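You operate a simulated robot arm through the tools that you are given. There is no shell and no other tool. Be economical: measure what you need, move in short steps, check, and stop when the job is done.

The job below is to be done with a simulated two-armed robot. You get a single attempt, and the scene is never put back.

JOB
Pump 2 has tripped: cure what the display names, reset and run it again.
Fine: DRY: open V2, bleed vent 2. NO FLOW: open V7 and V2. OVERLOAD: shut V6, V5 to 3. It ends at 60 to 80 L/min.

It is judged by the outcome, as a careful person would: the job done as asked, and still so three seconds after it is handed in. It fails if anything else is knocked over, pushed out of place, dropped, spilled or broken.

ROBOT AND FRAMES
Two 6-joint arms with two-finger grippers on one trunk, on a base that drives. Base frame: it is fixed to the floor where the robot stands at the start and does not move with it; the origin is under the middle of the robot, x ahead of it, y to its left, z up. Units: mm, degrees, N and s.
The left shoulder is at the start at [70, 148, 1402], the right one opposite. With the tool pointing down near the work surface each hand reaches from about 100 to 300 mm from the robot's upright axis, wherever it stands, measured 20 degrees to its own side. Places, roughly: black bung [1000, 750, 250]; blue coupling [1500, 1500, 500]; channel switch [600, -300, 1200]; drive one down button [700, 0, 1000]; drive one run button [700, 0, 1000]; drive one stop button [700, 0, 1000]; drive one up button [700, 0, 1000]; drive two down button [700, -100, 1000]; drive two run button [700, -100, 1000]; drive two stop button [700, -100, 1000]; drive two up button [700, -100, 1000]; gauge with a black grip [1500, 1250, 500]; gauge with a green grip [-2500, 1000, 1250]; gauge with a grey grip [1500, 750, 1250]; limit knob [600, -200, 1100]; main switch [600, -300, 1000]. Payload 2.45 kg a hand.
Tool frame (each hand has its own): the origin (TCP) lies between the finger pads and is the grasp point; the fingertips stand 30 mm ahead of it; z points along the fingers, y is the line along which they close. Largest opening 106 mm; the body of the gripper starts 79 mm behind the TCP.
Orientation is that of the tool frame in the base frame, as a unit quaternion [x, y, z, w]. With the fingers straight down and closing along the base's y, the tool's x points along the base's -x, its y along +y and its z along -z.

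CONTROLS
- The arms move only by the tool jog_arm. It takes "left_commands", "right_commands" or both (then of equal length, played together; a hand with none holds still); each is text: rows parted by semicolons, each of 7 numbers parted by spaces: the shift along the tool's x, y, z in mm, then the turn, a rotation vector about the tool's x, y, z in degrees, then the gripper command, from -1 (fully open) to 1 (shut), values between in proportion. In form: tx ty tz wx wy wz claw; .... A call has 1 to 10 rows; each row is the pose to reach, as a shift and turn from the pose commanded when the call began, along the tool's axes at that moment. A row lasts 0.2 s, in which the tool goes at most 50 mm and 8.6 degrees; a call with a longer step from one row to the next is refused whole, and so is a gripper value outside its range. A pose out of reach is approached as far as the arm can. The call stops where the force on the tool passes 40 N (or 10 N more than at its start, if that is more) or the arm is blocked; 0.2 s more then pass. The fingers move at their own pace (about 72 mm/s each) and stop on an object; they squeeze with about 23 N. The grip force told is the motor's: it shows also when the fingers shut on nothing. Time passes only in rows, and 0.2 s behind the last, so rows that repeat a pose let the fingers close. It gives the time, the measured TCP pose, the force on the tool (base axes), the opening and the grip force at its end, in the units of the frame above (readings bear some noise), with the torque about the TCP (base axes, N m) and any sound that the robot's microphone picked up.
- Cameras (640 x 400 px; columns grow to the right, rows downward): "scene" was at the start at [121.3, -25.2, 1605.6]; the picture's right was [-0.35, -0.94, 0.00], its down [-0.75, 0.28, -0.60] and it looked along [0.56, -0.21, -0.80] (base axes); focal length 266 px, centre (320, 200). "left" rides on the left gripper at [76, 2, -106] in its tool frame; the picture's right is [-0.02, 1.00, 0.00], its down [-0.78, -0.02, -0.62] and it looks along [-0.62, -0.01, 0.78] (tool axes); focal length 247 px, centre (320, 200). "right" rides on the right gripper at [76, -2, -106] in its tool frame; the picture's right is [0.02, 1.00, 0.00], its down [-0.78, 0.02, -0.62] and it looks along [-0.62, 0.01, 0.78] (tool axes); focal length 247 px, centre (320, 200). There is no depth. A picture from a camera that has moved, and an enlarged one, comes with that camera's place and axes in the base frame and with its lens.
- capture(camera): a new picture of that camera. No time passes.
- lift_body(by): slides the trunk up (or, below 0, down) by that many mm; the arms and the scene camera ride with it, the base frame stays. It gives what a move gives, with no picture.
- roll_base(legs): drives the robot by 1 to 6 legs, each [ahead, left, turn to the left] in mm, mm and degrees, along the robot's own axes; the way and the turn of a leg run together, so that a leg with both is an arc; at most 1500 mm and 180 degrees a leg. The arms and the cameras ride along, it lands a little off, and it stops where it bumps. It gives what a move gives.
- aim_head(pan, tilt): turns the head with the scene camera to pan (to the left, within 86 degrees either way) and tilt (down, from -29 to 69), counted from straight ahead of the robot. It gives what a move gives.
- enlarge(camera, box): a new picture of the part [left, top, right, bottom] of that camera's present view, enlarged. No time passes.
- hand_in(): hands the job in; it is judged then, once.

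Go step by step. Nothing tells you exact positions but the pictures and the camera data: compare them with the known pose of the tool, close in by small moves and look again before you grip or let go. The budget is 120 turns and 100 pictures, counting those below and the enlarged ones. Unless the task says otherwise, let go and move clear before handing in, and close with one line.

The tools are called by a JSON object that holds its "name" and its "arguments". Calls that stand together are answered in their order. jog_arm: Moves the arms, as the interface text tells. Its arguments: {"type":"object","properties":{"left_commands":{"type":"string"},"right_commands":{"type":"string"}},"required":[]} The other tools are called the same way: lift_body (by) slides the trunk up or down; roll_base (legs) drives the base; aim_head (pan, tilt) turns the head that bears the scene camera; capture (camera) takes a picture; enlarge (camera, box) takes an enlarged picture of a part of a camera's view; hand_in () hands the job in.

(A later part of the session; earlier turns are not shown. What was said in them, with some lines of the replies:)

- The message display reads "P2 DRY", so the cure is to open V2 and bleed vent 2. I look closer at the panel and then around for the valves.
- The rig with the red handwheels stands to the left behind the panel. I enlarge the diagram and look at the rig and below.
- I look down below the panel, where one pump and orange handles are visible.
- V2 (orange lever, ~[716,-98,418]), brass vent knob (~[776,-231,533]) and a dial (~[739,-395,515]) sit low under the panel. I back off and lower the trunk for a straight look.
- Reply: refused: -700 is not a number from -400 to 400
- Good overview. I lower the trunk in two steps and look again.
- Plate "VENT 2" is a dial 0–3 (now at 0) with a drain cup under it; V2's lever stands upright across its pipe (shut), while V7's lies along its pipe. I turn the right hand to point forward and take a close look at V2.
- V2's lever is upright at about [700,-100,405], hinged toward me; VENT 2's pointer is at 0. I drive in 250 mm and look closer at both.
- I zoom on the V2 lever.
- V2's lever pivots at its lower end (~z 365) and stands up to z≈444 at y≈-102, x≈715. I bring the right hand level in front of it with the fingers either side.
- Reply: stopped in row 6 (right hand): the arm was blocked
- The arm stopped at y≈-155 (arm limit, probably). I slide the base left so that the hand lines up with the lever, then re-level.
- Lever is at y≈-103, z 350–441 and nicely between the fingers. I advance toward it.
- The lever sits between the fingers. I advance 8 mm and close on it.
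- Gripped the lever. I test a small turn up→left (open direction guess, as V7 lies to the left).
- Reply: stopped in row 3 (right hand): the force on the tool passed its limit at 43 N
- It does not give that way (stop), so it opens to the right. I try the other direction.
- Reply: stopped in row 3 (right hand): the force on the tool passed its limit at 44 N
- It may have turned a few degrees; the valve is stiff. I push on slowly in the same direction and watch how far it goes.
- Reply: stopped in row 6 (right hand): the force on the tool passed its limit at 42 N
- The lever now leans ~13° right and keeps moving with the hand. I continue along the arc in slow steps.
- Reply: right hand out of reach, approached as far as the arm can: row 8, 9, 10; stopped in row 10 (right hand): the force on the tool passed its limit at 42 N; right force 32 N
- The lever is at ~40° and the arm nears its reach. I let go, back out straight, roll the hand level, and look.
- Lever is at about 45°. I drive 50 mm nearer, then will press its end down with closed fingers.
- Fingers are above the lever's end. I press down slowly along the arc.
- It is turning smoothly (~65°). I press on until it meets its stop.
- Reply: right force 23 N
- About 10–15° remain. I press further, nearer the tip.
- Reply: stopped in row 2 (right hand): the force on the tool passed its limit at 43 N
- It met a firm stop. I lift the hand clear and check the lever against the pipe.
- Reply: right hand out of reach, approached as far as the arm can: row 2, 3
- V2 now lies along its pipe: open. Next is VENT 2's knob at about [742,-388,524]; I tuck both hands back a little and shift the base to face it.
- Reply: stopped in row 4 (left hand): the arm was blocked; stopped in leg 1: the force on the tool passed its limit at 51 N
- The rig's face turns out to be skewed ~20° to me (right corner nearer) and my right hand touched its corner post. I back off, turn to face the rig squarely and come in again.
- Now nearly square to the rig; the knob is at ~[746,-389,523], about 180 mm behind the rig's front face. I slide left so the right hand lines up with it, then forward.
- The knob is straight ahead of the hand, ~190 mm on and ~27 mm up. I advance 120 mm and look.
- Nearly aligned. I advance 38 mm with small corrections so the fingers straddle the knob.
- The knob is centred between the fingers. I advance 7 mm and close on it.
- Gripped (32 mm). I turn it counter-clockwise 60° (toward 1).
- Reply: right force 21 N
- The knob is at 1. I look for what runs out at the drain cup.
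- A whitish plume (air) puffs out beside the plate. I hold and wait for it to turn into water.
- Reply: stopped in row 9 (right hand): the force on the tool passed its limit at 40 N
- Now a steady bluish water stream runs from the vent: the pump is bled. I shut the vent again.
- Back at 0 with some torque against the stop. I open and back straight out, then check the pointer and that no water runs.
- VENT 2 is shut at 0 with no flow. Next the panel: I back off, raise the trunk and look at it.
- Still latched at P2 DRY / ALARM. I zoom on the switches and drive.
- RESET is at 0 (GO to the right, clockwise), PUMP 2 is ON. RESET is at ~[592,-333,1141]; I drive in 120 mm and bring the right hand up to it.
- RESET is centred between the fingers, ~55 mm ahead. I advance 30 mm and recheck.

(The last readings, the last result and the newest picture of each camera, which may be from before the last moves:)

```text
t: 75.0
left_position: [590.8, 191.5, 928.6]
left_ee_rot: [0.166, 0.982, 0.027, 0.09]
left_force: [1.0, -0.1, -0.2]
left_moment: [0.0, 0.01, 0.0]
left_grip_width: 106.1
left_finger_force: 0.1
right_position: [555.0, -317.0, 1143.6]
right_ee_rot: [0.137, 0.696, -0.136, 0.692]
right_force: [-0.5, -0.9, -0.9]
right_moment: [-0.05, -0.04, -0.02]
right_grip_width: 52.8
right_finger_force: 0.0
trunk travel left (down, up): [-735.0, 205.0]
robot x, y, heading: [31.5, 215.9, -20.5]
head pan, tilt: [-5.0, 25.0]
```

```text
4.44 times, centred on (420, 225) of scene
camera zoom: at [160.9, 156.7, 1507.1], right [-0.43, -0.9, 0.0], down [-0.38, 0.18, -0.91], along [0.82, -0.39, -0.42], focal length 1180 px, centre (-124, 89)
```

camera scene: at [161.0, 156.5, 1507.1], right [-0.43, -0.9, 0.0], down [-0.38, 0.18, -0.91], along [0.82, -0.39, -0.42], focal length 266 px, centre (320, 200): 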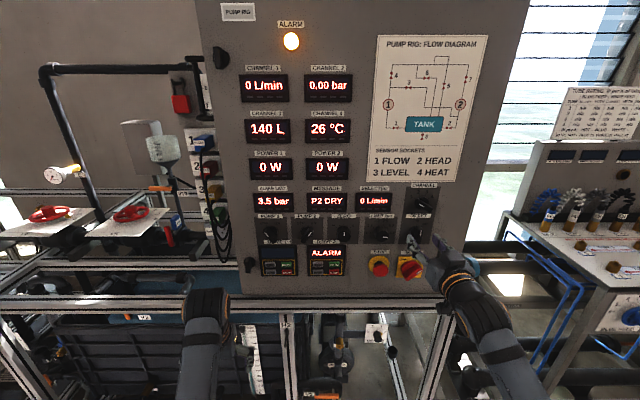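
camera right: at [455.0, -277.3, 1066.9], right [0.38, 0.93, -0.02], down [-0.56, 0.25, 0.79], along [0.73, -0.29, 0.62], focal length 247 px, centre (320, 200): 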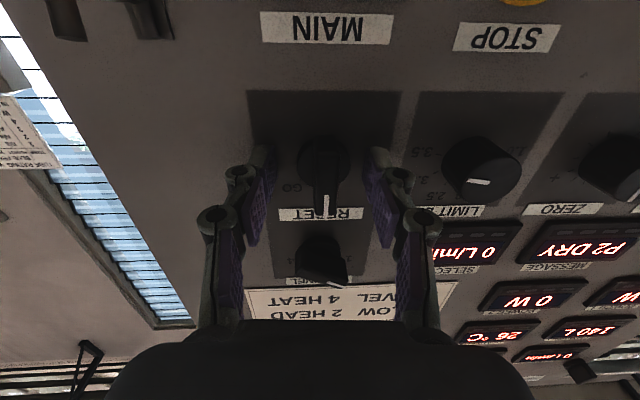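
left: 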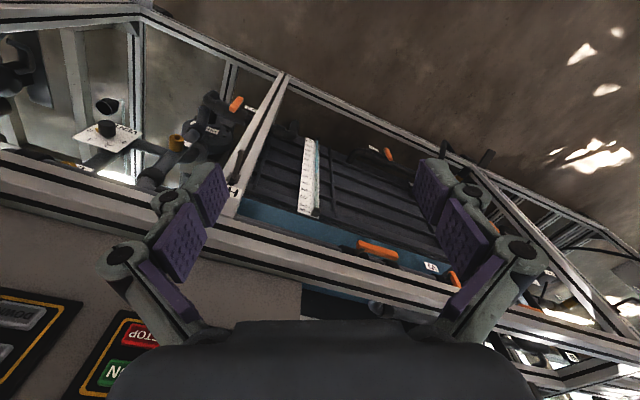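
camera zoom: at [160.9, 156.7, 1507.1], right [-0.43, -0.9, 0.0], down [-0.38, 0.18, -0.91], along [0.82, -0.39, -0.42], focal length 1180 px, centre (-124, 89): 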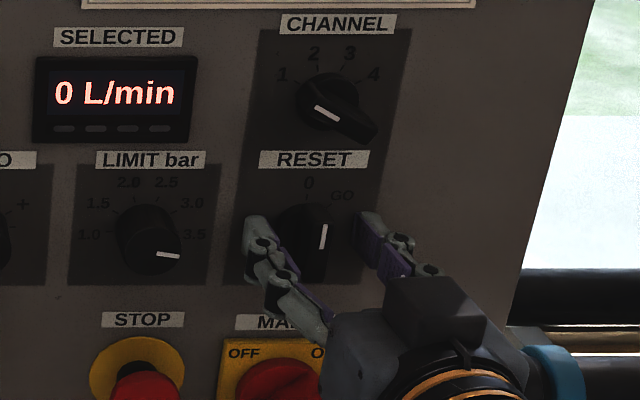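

The RESET bar stands between the fingertips. I advance 12 mm and close on it.

{"name": "jog_arm", "arguments": {"right_commands": "0 0 6 0 0 0 0; 0 0 12 0 0 0 0.3; 0 0 12 0 0 0 0.7; 0 0 12 0 0 0 1; 0 0 12 0 0 0 1; 0 0 12 0 0 0 1"}}

{"name": "capture", "arguments": {"camera": "right"}}

```text
t: 75.7
left_position: [582.2, 189.3, 934.5]
left_ee_rot: [0.166, 0.981, 0.027, 0.095]
left_force: [0.3, 0.4, 0.1]
left_moment: [-0.04, 0.02, -0.01]
left_grip_width: 106.0
left_finger_force: 0.2
right_position: [552.5, -322.4, 1143.7]
right_ee_rot: [0.139, 0.696, -0.138, 0.691]
right_force: [-48.1, 6.9, -4.7]
right_moment: [0.35, -0.27, -2.12]
right_grip_width: 33.2
right_finger_force: 22.4
trunk travel left (down, up): [-735.0, 205.0]
robot x, y, heading: [30.7, 210.0, -21.0]
head pan, tilt: [-5.0, 25.0]
stopped in row 3 (right hand): the force on the tool passed its limit at 48 N (the readings are from after the stop); the commanded pose is now the measured one
```

```text
28 pictures are left
camera right: at [453.2, -283.1, 1067.5], right [0.38, 0.92, -0.02], down [-0.56, 0.25, 0.79], along [0.73, -0.29, 0.61], focal length 247 px, centre (320, 200)
```

right: 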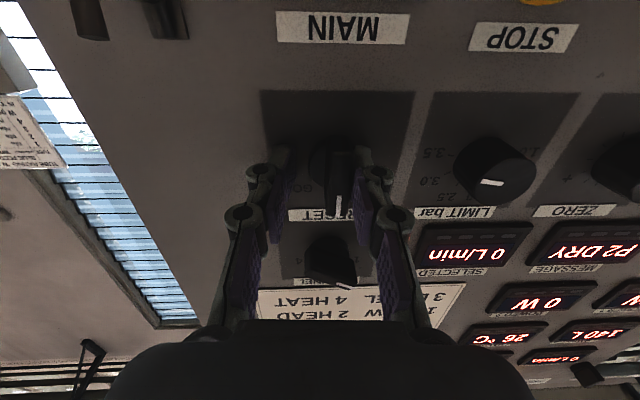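

The fingertips met the panel face. I ease back 6 mm, recentre by +8 mm and close.

{"name": "jog_arm", "arguments": {"right_commands": "0 0 -6 0 0 0 0; 0 0 -6 0 0 0 0; 0 8 -6 0 0 0 0; 0 8 -6 0 0 0 0.5; 0 8 -6 0 0 0 1; 0 8 -6 0 0 0 1; 0 8 -6 0 0 0 1"}}

{"name": "capture", "arguments": {"camera": "right"}}

```text
t: 77.3
left_position: [586.8, 188.1, 931.6]
left_ee_rot: [0.166, 0.981, 0.028, 0.093]
left_force: [-0.3, 0.4, -0.2]
left_moment: [0.0, 0.02, 0.0]
left_grip_width: 105.7
left_finger_force: 0.1
right_position: [559.3, -314.3, 1142.9]
right_ee_rot: [0.14, 0.697, -0.139, 0.69]
right_force: [-17.5, -6.9, 2.7]
right_moment: [0.12, 0.14, -1.17]
right_grip_width: 12.8
right_finger_force: 40.0
trunk travel left (down, up): [-735.0, 205.0]
robot x, y, heading: [29.3, 215.9, -20.8]
head pan, tilt: [-5.0, 25.0]
```

```text
27 pictures are left
camera right: at [457.1, -274.6, 1067.2], right [0.38, 0.92, -0.02], down [-0.56, 0.25, 0.79], along [0.73, -0.29, 0.61], focal length 247 px, centre (320, 200)
```

right: 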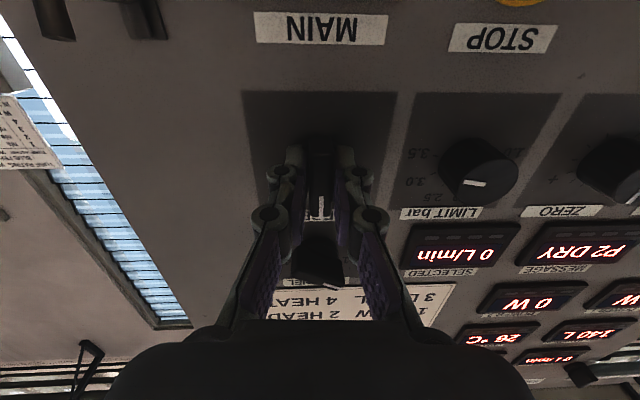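

The bar is gripped. I turn RESET clockwise to GO.

{"name": "jog_arm", "arguments": {"right_commands": "0 0 -3 0 0 0 1; 0 0 -3 0 0 6 1; 0 0 -3 0 0 12 1; 0 0 -3 0 0 18 1; 0 0 -3 0 0 24 1; 0 0 -3 0 0 30 1; 0 0 -3 0 0 36 1; 0 0 -3 0 0 42 1; 0 0 -3 0 0 47 1; 0 0 -3 0 0 47 1"}}

{"name": "capture", "arguments": {"camera": "scene"}}

```text
t: 79.5
left_position: [589.6, 189.4, 929.5]
left_ee_rot: [0.166, 0.981, 0.028, 0.092]
left_force: [0.4, 0.5, 1.3]
left_moment: [0.01, 0.01, 0.0]
left_grip_width: 106.1
left_finger_force: 0.2
right_position: [557.0, -311.6, 1141.8]
right_ee_rot: [0.405, 0.585, 0.149, 0.687]
right_force: [4.0, -14.6, 24.6]
right_moment: [-0.88, 0.24, -0.73]
right_grip_width: 12.7
right_finger_force: 39.1
trunk travel left (down, up): [-735.0, 205.0]
robot x, y, heading: [28.6, 213.1, -20.9]
head pan, tilt: [-5.0, 25.0]
heard: click
```

```text
26 pictures are left
camera scene: at [158.1, 155.7, 1507.3], right [-0.44, -0.9, 0.0], down [-0.38, 0.18, -0.91], along [0.82, -0.4, -0.42], focal length 266 px, centre (320, 200)
```

scene: 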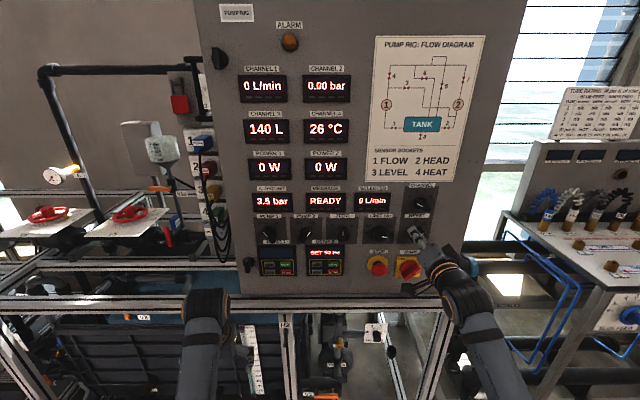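

Click: message is READY, lamp out, drive shows SET. I turn RESET back to 0, let go and back out.

{"name": "jog_arm", "arguments": {"right_commands": "0 0 0 0 0 -8 1; 0 0 0 0 0 -16 1; 0 0 0 0 0 -24 1; 0 0 0 0 0 -32 1; 0 0 0 0 0 -40 1; 0 0 0 0 0 -47 1; 0 0 0 0 0 -47 0.5; 0 0 0 0 0 -47 0.2; 0 0 -25 0 0 -47 0.2; 0 0 -60 0 0 -47 1"}}

{"name": "enlarge", "arguments": {"camera": "scene", "box": [230, 180, 450, 290]}}

```text
t: 81.7
left_position: [589.2, 189.9, 929.1]
left_ee_rot: [0.167, 0.981, 0.026, 0.091]
left_force: [-1.3, 0.9, 0.7]
left_moment: [0.0, -0.04, 0.01]
left_grip_width: 106.1
left_finger_force: 0.1
right_position: [502.0, -287.7, 1141.0]
right_ee_rot: [0.138, 0.698, -0.137, 0.689]
right_force: [-0.8, 0.0, 0.7]
right_moment: [0.01, 0.0, 0.02]
right_grip_width: 0.2
right_finger_force: 10.3
trunk travel left (down, up): [-735.0, 205.0]
robot x, y, heading: [30.4, 215.6, -20.9]
head pan, tilt: [-5.0, 25.0]
heard: click
```

```text
2.91 times, centred on (340, 235) of scene
camera zoom: at [158.2, 156.8, 1507.3], right [-0.44, -0.9, 0.0], down [-0.38, 0.18, -0.91], along [0.82, -0.4, -0.42], focal length 773 px, centre (262, 98)
```

zoom: 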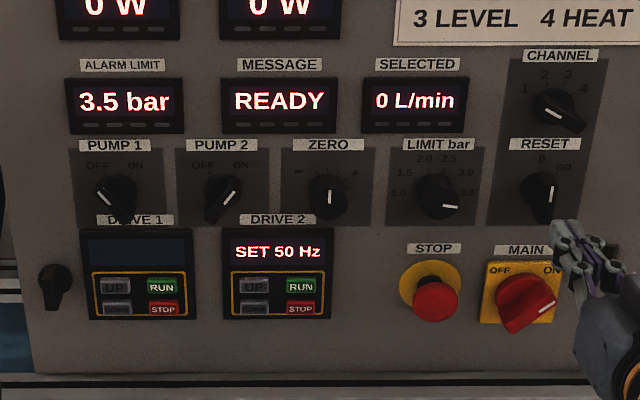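

Reset done: READY, drive 2 set to 50 Hz. I slide left so the right hand faces drive 2's RUN, lower it and look.

{"name": "roll_base", "arguments": {"legs": [[-20, 0, 0], [0, 205, 0]]}}

{"name": "jog_arm", "arguments": {"right_commands": "40 0 10 0 0 0 1; 80 0 20 0 0 0 1; 97 0 30 0 0 0 1; 97 0 30 0 0 0 1"}}

{"name": "capture", "arguments": {"camera": "right"}}

{"name": "capture", "arguments": {"camera": "scene"}}

```text
t: 83.7
left_position: [644.8, 390.1, 928.0]
left_ee_rot: [0.167, 0.981, 0.027, 0.09]
left_force: [-0.2, 0.2, 0.2]
left_moment: [0.01, 0.0, 0.01]
left_grip_width: 106.3
left_finger_force: 0.0
right_position: [558.6, -86.7, 1139.4]
right_ee_rot: [0.138, 0.699, -0.137, 0.688]
right_force: [0.9, -0.3, -1.0]
right_moment: [0.0, -0.01, 0.0]
right_grip_width: 0.1
right_finger_force: 23.4
trunk travel left (down, up): [-735.0, 205.0]
robot x, y, heading: [82.4, 417.2, -20.9]
head pan, tilt: [-5.0, 25.0]
```

```text
t: 84.7
left_position: [645.4, 390.1, 930.0]
left_ee_rot: [0.166, 0.981, 0.027, 0.091]
left_force: [0.0, 0.1, -0.6]
left_moment: [0.03, 0.01, 0.0]
left_grip_width: 106.2
left_finger_force: 0.1
right_position: [588.7, -99.7, 1043.0]
right_ee_rot: [0.138, 0.698, -0.137, 0.689]
right_force: [-0.4, 0.5, 0.5]
right_moment: [0.0, 0.02, 0.03]
right_grip_width: 0.2
right_finger_force: 22.8
trunk travel left (down, up): [-735.0, 205.0]
robot x, y, heading: [87.3, 416.2, -20.7]
head pan, tilt: [-5.0, 25.0]
```

```text
24 pictures are left
camera right: at [487.5, -60.6, 967.7], right [0.38, 0.92, -0.02], down [-0.56, 0.25, 0.79], along [0.74, -0.29, 0.61], focal length 247 px, centre (320, 200)
```

right: 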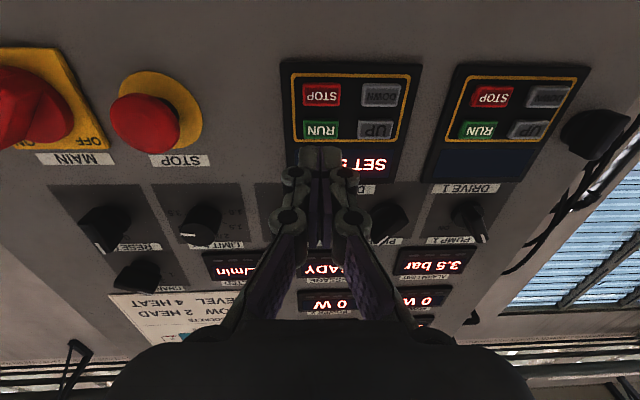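

```text
23 pictures are left
camera scene: at [215.1, 357.2, 1507.1], right [-0.44, -0.9, 0.0], down [-0.38, 0.18, -0.91], along [0.82, -0.4, -0.42], focal length 266 px, centre (320, 200)
```

scene: 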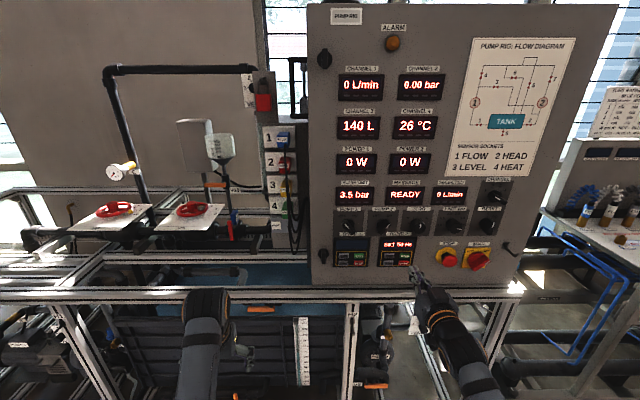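

RUN is straight ahead, ~90 mm on. I come closer with the closed fingers, slightly raised, and check before touching.

{"name": "jog_arm", "arguments": {"right_commands": "-3 0 15 0 0 0 1; -5 0 30 0 0 0 1; -5 0 40 0 0 0 1; -5 0 40 0 0 0 1"}}

{"name": "enlarge", "arguments": {"camera": "scene", "box": [350, 220, 450, 290]}}

{"name": "enlarge", "arguments": {"camera": "right", "box": [240, 60, 400, 220]}}

```text
t: 85.7
left_position: [645.3, 390.2, 928.7]
left_ee_rot: [0.167, 0.982, 0.027, 0.09]
left_force: [0.5, 0.0, -0.2]
left_moment: [0.01, -0.04, 0.0]
left_grip_width: 106.1
left_finger_force: 0.0
right_position: [624.0, -113.1, 1046.8]
right_ee_rot: [0.139, 0.698, -0.137, 0.689]
right_force: [-0.1, 0.2, -0.4]
right_moment: [0.01, 0.01, 0.0]
right_grip_width: 0.0
right_finger_force: 22.8
trunk travel left (down, up): [-735.0, 205.0]
robot x, y, heading: [86.2, 413.6, -20.9]
head pan, tilt: [-5.0, 25.0]
```

```text
5.71 times, centred on (400, 255) of scene
camera zoom: at [215.4, 357.4, 1507.1], right [-0.44, -0.9, 0.0], down [-0.38, 0.18, -0.91], along [0.82, -0.4, -0.42], focal length 1518 px, centre (-137, -114)
```

zoom: 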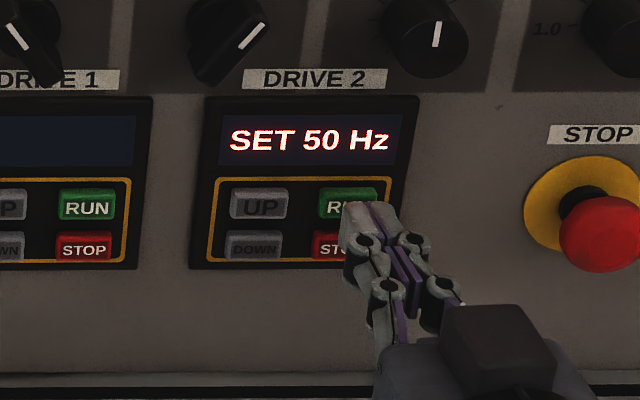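

```text
2.50 times, centred on (320, 140) of right
camera zoom: at [522.9, -75.2, 972.4], right [0.38, 0.92, -0.02], down [-0.56, 0.25, 0.79], along [0.74, -0.29, 0.61], focal length 617 px, centre (320, 350)
```

zoom: 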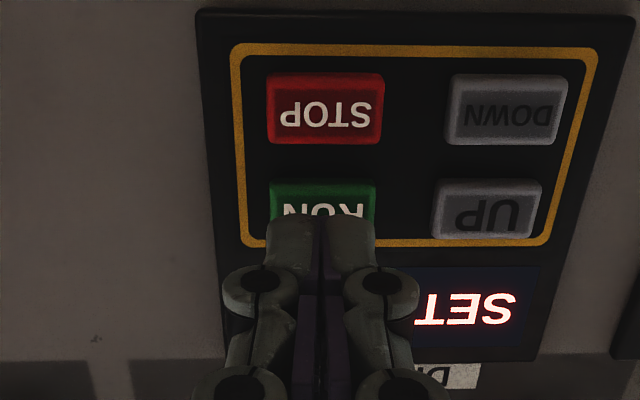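

Aligned with RUN with ~20 mm gap, clear of STOP. I press forward in small steps.

{"name": "jog_arm", "arguments": {"right_commands": "0 0 6 0 0 0 1; 0 0 11 0 0 0 1; 0 0 15 0 0 0 1; 0 0 18 0 0 0 1; 0 0 21 0 0 0 1; 0 0 23 0 0 0 1; 0 0 25 0 0 0 1; 0 0 27 0 0 0 1"}}

{"name": "capture", "arguments": {"camera": "scene"}}

```text
t: 87.5
left_position: [643.3, 390.8, 930.5]
left_ee_rot: [0.167, 0.981, 0.026, 0.092]
left_force: [-0.1, 0.4, 0.1]
left_moment: [0.04, -0.01, -0.01]
left_grip_width: 106.1
left_finger_force: 0.0
right_position: [643.9, -122.8, 1047.9]
right_ee_rot: [0.139, 0.698, -0.137, 0.689]
right_force: [-23.4, 13.0, -11.0]
right_moment: [0.16, 0.3, 0.02]
right_grip_width: 6.1
right_finger_force: 28.3
trunk travel left (down, up): [-735.0, 205.0]
robot x, y, heading: [85.8, 413.5, -20.7]
head pan, tilt: [-5.0, 25.0]
heard: click
```

```text
20 pictures are left
camera scene: at [210.3, 359.6, 1507.4], right [-0.44, -0.9, 0.0], down [-0.38, 0.18, -0.91], along [0.82, -0.4, -0.42], focal length 266 px, centre (320, 200)
```

scene: 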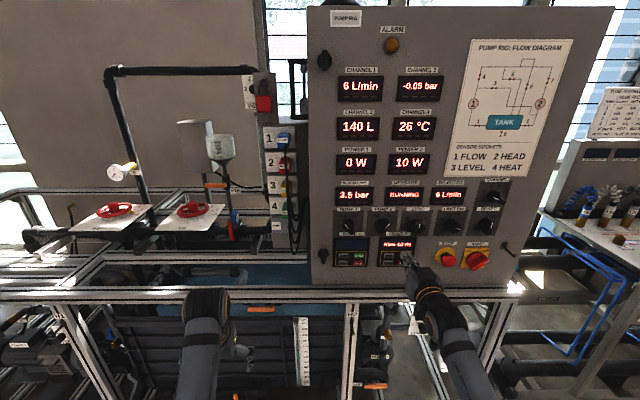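

Click, and it is RUNNING with the flow rising. I back the finger off and let it settle.

{"name": "jog_arm", "arguments": {"right_commands": "0 0 -15 0 0 0 1; 0 0 -30 0 0 0 1; 0 0 -40 0 0 0 1; 0 0 -40 0 0 0 1; 0 0 -40 0 0 0 1; 0 0 -40 0 0 0 1; 0 0 -40 0 0 0 1; 0 0 -40 0 0 0 1; 0 0 -40 0 0 0 1; 0 0 -40 0 0 0 1"}}

{"name": "enlarge", "arguments": {"camera": "scene", "box": [320, 20, 520, 280]}}

```text
t: 89.7
left_position: [646.7, 390.9, 928.8]
left_ee_rot: [0.167, 0.981, 0.026, 0.091]
left_force: [-0.4, 0.0, -0.2]
left_moment: [0.01, 0.05, 0.01]
left_grip_width: 106.4
left_finger_force: 0.1
right_position: [611.0, -108.6, 1048.1]
right_ee_rot: [0.138, 0.698, -0.137, 0.689]
right_force: [0.0, -0.6, 0.5]
right_moment: [0.0, 0.0, -0.01]
right_grip_width: 0.2
right_finger_force: 28.3
trunk travel left (down, up): [-735.0, 205.0]
robot x, y, heading: [84.4, 417.3, -21.1]
head pan, tilt: [-5.0, 25.0]
```

```text
1.54 times, centred on (420, 150) of scene
camera zoom: at [215.5, 357.5, 1507.1], right [-0.44, -0.9, 0.0], down [-0.38, 0.18, -0.91], along [0.82, -0.4, -0.42], focal length 409 px, centre (166, 277)
```

zoom: 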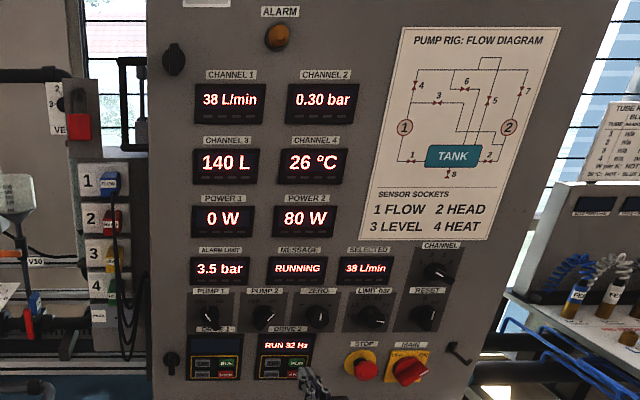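

Running at 32 Hz and ramping; 38 L/min. I wait further.

{"name": "jog_arm", "arguments": {"right_commands": "0 0 0 0 0 0 1; 0 0 0 0 0 0 1; 0 0 0 0 0 0 1; 0 0 0 0 0 0 1; 0 0 0 0 0 0 1; 0 0 0 0 0 0 1; 0 0 0 0 0 0 1; 0 0 0 0 0 0 1; 0 0 0 0 0 0 1; 0 0 0 0 0 0 1"}}

{"name": "jog_arm", "arguments": {"right_commands": "0 0 0 0 0 0 1; 0 0 0 0 0 0 1; 0 0 0 0 0 0 1; 0 0 0 0 0 0 1; 0 0 0 0 0 0 1; 0 0 0 0 0 0 1; 0 0 0 0 0 0 1; 0 0 0 0 0 0 1; 0 0 0 0 0 0 1; 0 0 0 0 0 0 1"}}

{"name": "enlarge", "arguments": {"camera": "scene", "box": [320, 20, 520, 280]}}

```text
t: 91.9
left_position: [645.7, 390.7, 929.6]
left_ee_rot: [0.167, 0.981, 0.026, 0.091]
left_force: [-0.4, -0.3, -0.2]
left_moment: [-0.03, -0.01, 0.0]
left_grip_width: 106.1
left_finger_force: 0.1
right_position: [610.9, -108.5, 1048.2]
right_ee_rot: [0.139, 0.699, -0.138, 0.688]
right_force: [0.8, 0.6, 0.7]
right_moment: [0.0, 0.02, 0.0]
right_grip_width: 0.2
right_finger_force: 28.1
trunk travel left (down, up): [-735.0, 205.0]
robot x, y, heading: [83.4, 416.4, -20.9]
head pan, tilt: [-5.0, 25.0]
```

```text
t: 94.1
left_position: [645.8, 390.4, 928.8]
left_ee_rot: [0.167, 0.981, 0.026, 0.091]
left_force: [-0.3, -0.3, -0.7]
left_moment: [0.01, -0.02, 0.0]
left_grip_width: 106.0
left_finger_force: 0.1
right_position: [611.3, -108.3, 1048.0]
right_ee_rot: [0.138, 0.699, -0.137, 0.688]
right_force: [0.2, -0.2, 0.5]
right_moment: [0.01, 0.0, 0.03]
right_grip_width: 0.0
right_finger_force: 28.0
trunk travel left (down, up): [-735.0, 205.0]
robot x, y, heading: [83.6, 414.8, -21.1]
head pan, tilt: [-5.0, 25.0]
```

```text
1.54 times, centred on (420, 150) of scene
camera zoom: at [215.5, 357.5, 1507.1], right [-0.44, -0.9, 0.0], down [-0.38, 0.18, -0.91], along [0.82, -0.4, -0.42], focal length 409 px, centre (166, 277)
```

zoom: 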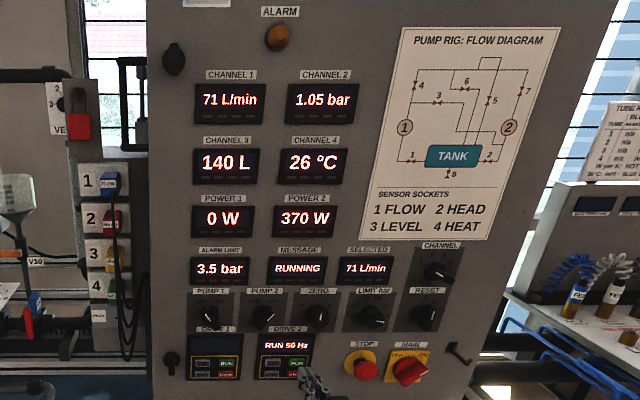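

71 L/min at 50 Hz, RUNNING, no alarm. I back the robot clear and check once more that it holds.

{"name": "roll_base", "arguments": {"legs": [[-150, 0, 0]]}}

{"name": "jog_arm", "arguments": {"right_commands": "0 0 0 0 0 0 0; 0 0 0 0 0 0 0; 0 0 0 0 0 0 0; 0 0 0 0 0 0 0; 0 0 0 0 0 0 0; 0 0 0 0 0 0 0; 0 0 0 0 0 0 0; 0 0 0 0 0 0 0; 0 0 0 0 0 0 0; 0 0 0 0 0 0 0"}}

{"name": "enlarge", "arguments": {"camera": "scene", "box": [320, 40, 520, 280]}}

{"name": "capture", "arguments": {"camera": "scene"}}

```text
t: 95.5
left_position: [504.9, 444.0, 927.5]
left_ee_rot: [0.166, 0.982, 0.027, 0.091]
left_force: [-0.2, 0.4, -0.7]
left_moment: [-0.02, 0.0, 0.01]
left_grip_width: 105.9
left_finger_force: 0.1
right_position: [471.8, -54.6, 1045.7]
right_ee_rot: [0.138, 0.7, -0.136, 0.688]
right_force: [-0.1, -0.1, 0.3]
right_moment: [-0.01, 0.0, 0.01]
right_grip_width: 0.3
right_finger_force: 28.5
trunk travel left (down, up): [-735.0, 205.0]
robot x, y, heading: [-53.7, 471.0, -20.8]
head pan, tilt: [-5.0, 25.0]
```

```text
t: 97.7
left_position: [504.3, 444.5, 928.5]
left_ee_rot: [0.165, 0.982, 0.027, 0.09]
left_force: [-0.2, 0.7, 0.7]
left_moment: [0.02, -0.01, 0.03]
left_grip_width: 106.2
left_finger_force: 0.1
right_position: [471.1, -53.7, 1047.7]
right_ee_rot: [0.139, 0.698, -0.138, 0.689]
right_force: [0.7, 0.0, -0.5]
right_moment: [0.03, -0.04, 0.01]
right_grip_width: 53.1
right_finger_force: 0.1
trunk travel left (down, up): [-735.0, 205.0]
robot x, y, heading: [-54.8, 470.4, -20.7]
head pan, tilt: [-5.0, 25.0]
```

```text
1.67 times, centred on (420, 160) of scene
camera zoom: at [74.5, 411.4, 1507.1], right [-0.44, -0.9, 0.0], down [-0.38, 0.18, -0.91], along [0.82, -0.39, -0.42], focal length 443 px, centre (153, 267)
```

zoom: 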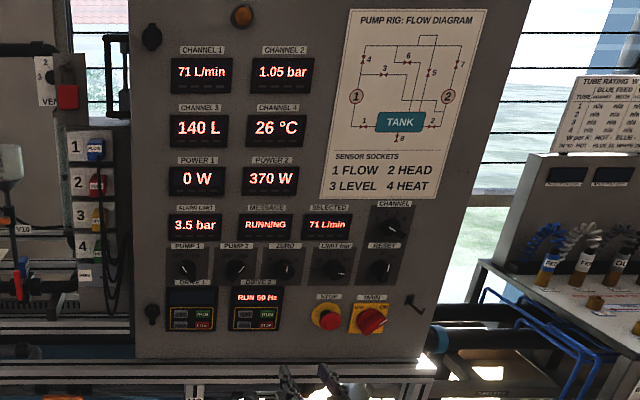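

```text
16 pictures are left
camera scene: at [74.5, 411.4, 1507.1], right [-0.44, -0.9, 0.0], down [-0.38, 0.18, -0.91], along [0.82, -0.39, -0.42], focal length 266 px, centre (320, 200)
```

scene: 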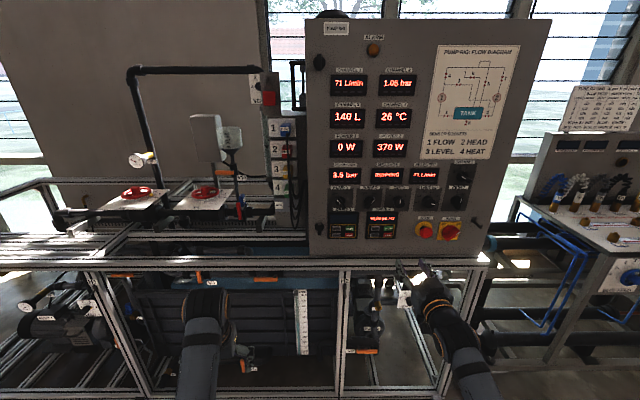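

Flow holds steady at 71 L/min, RUNNING, alarm out, and both hands are clear. I hand it in.

{"name": "hand_in", "arguments": {}}

```text
The job is handed in.
```

Pump 2 is running again, steady at 71 L/min (50 Hz) with the alarm cleared: the display named DRY, so I opened V2, bled vent 2 until water ran and shut it, then reset and pressed RUN. While repositioning, the right hand bumped the rig's front corner post (about 51 N), with no damage or shift visible in the pictures.
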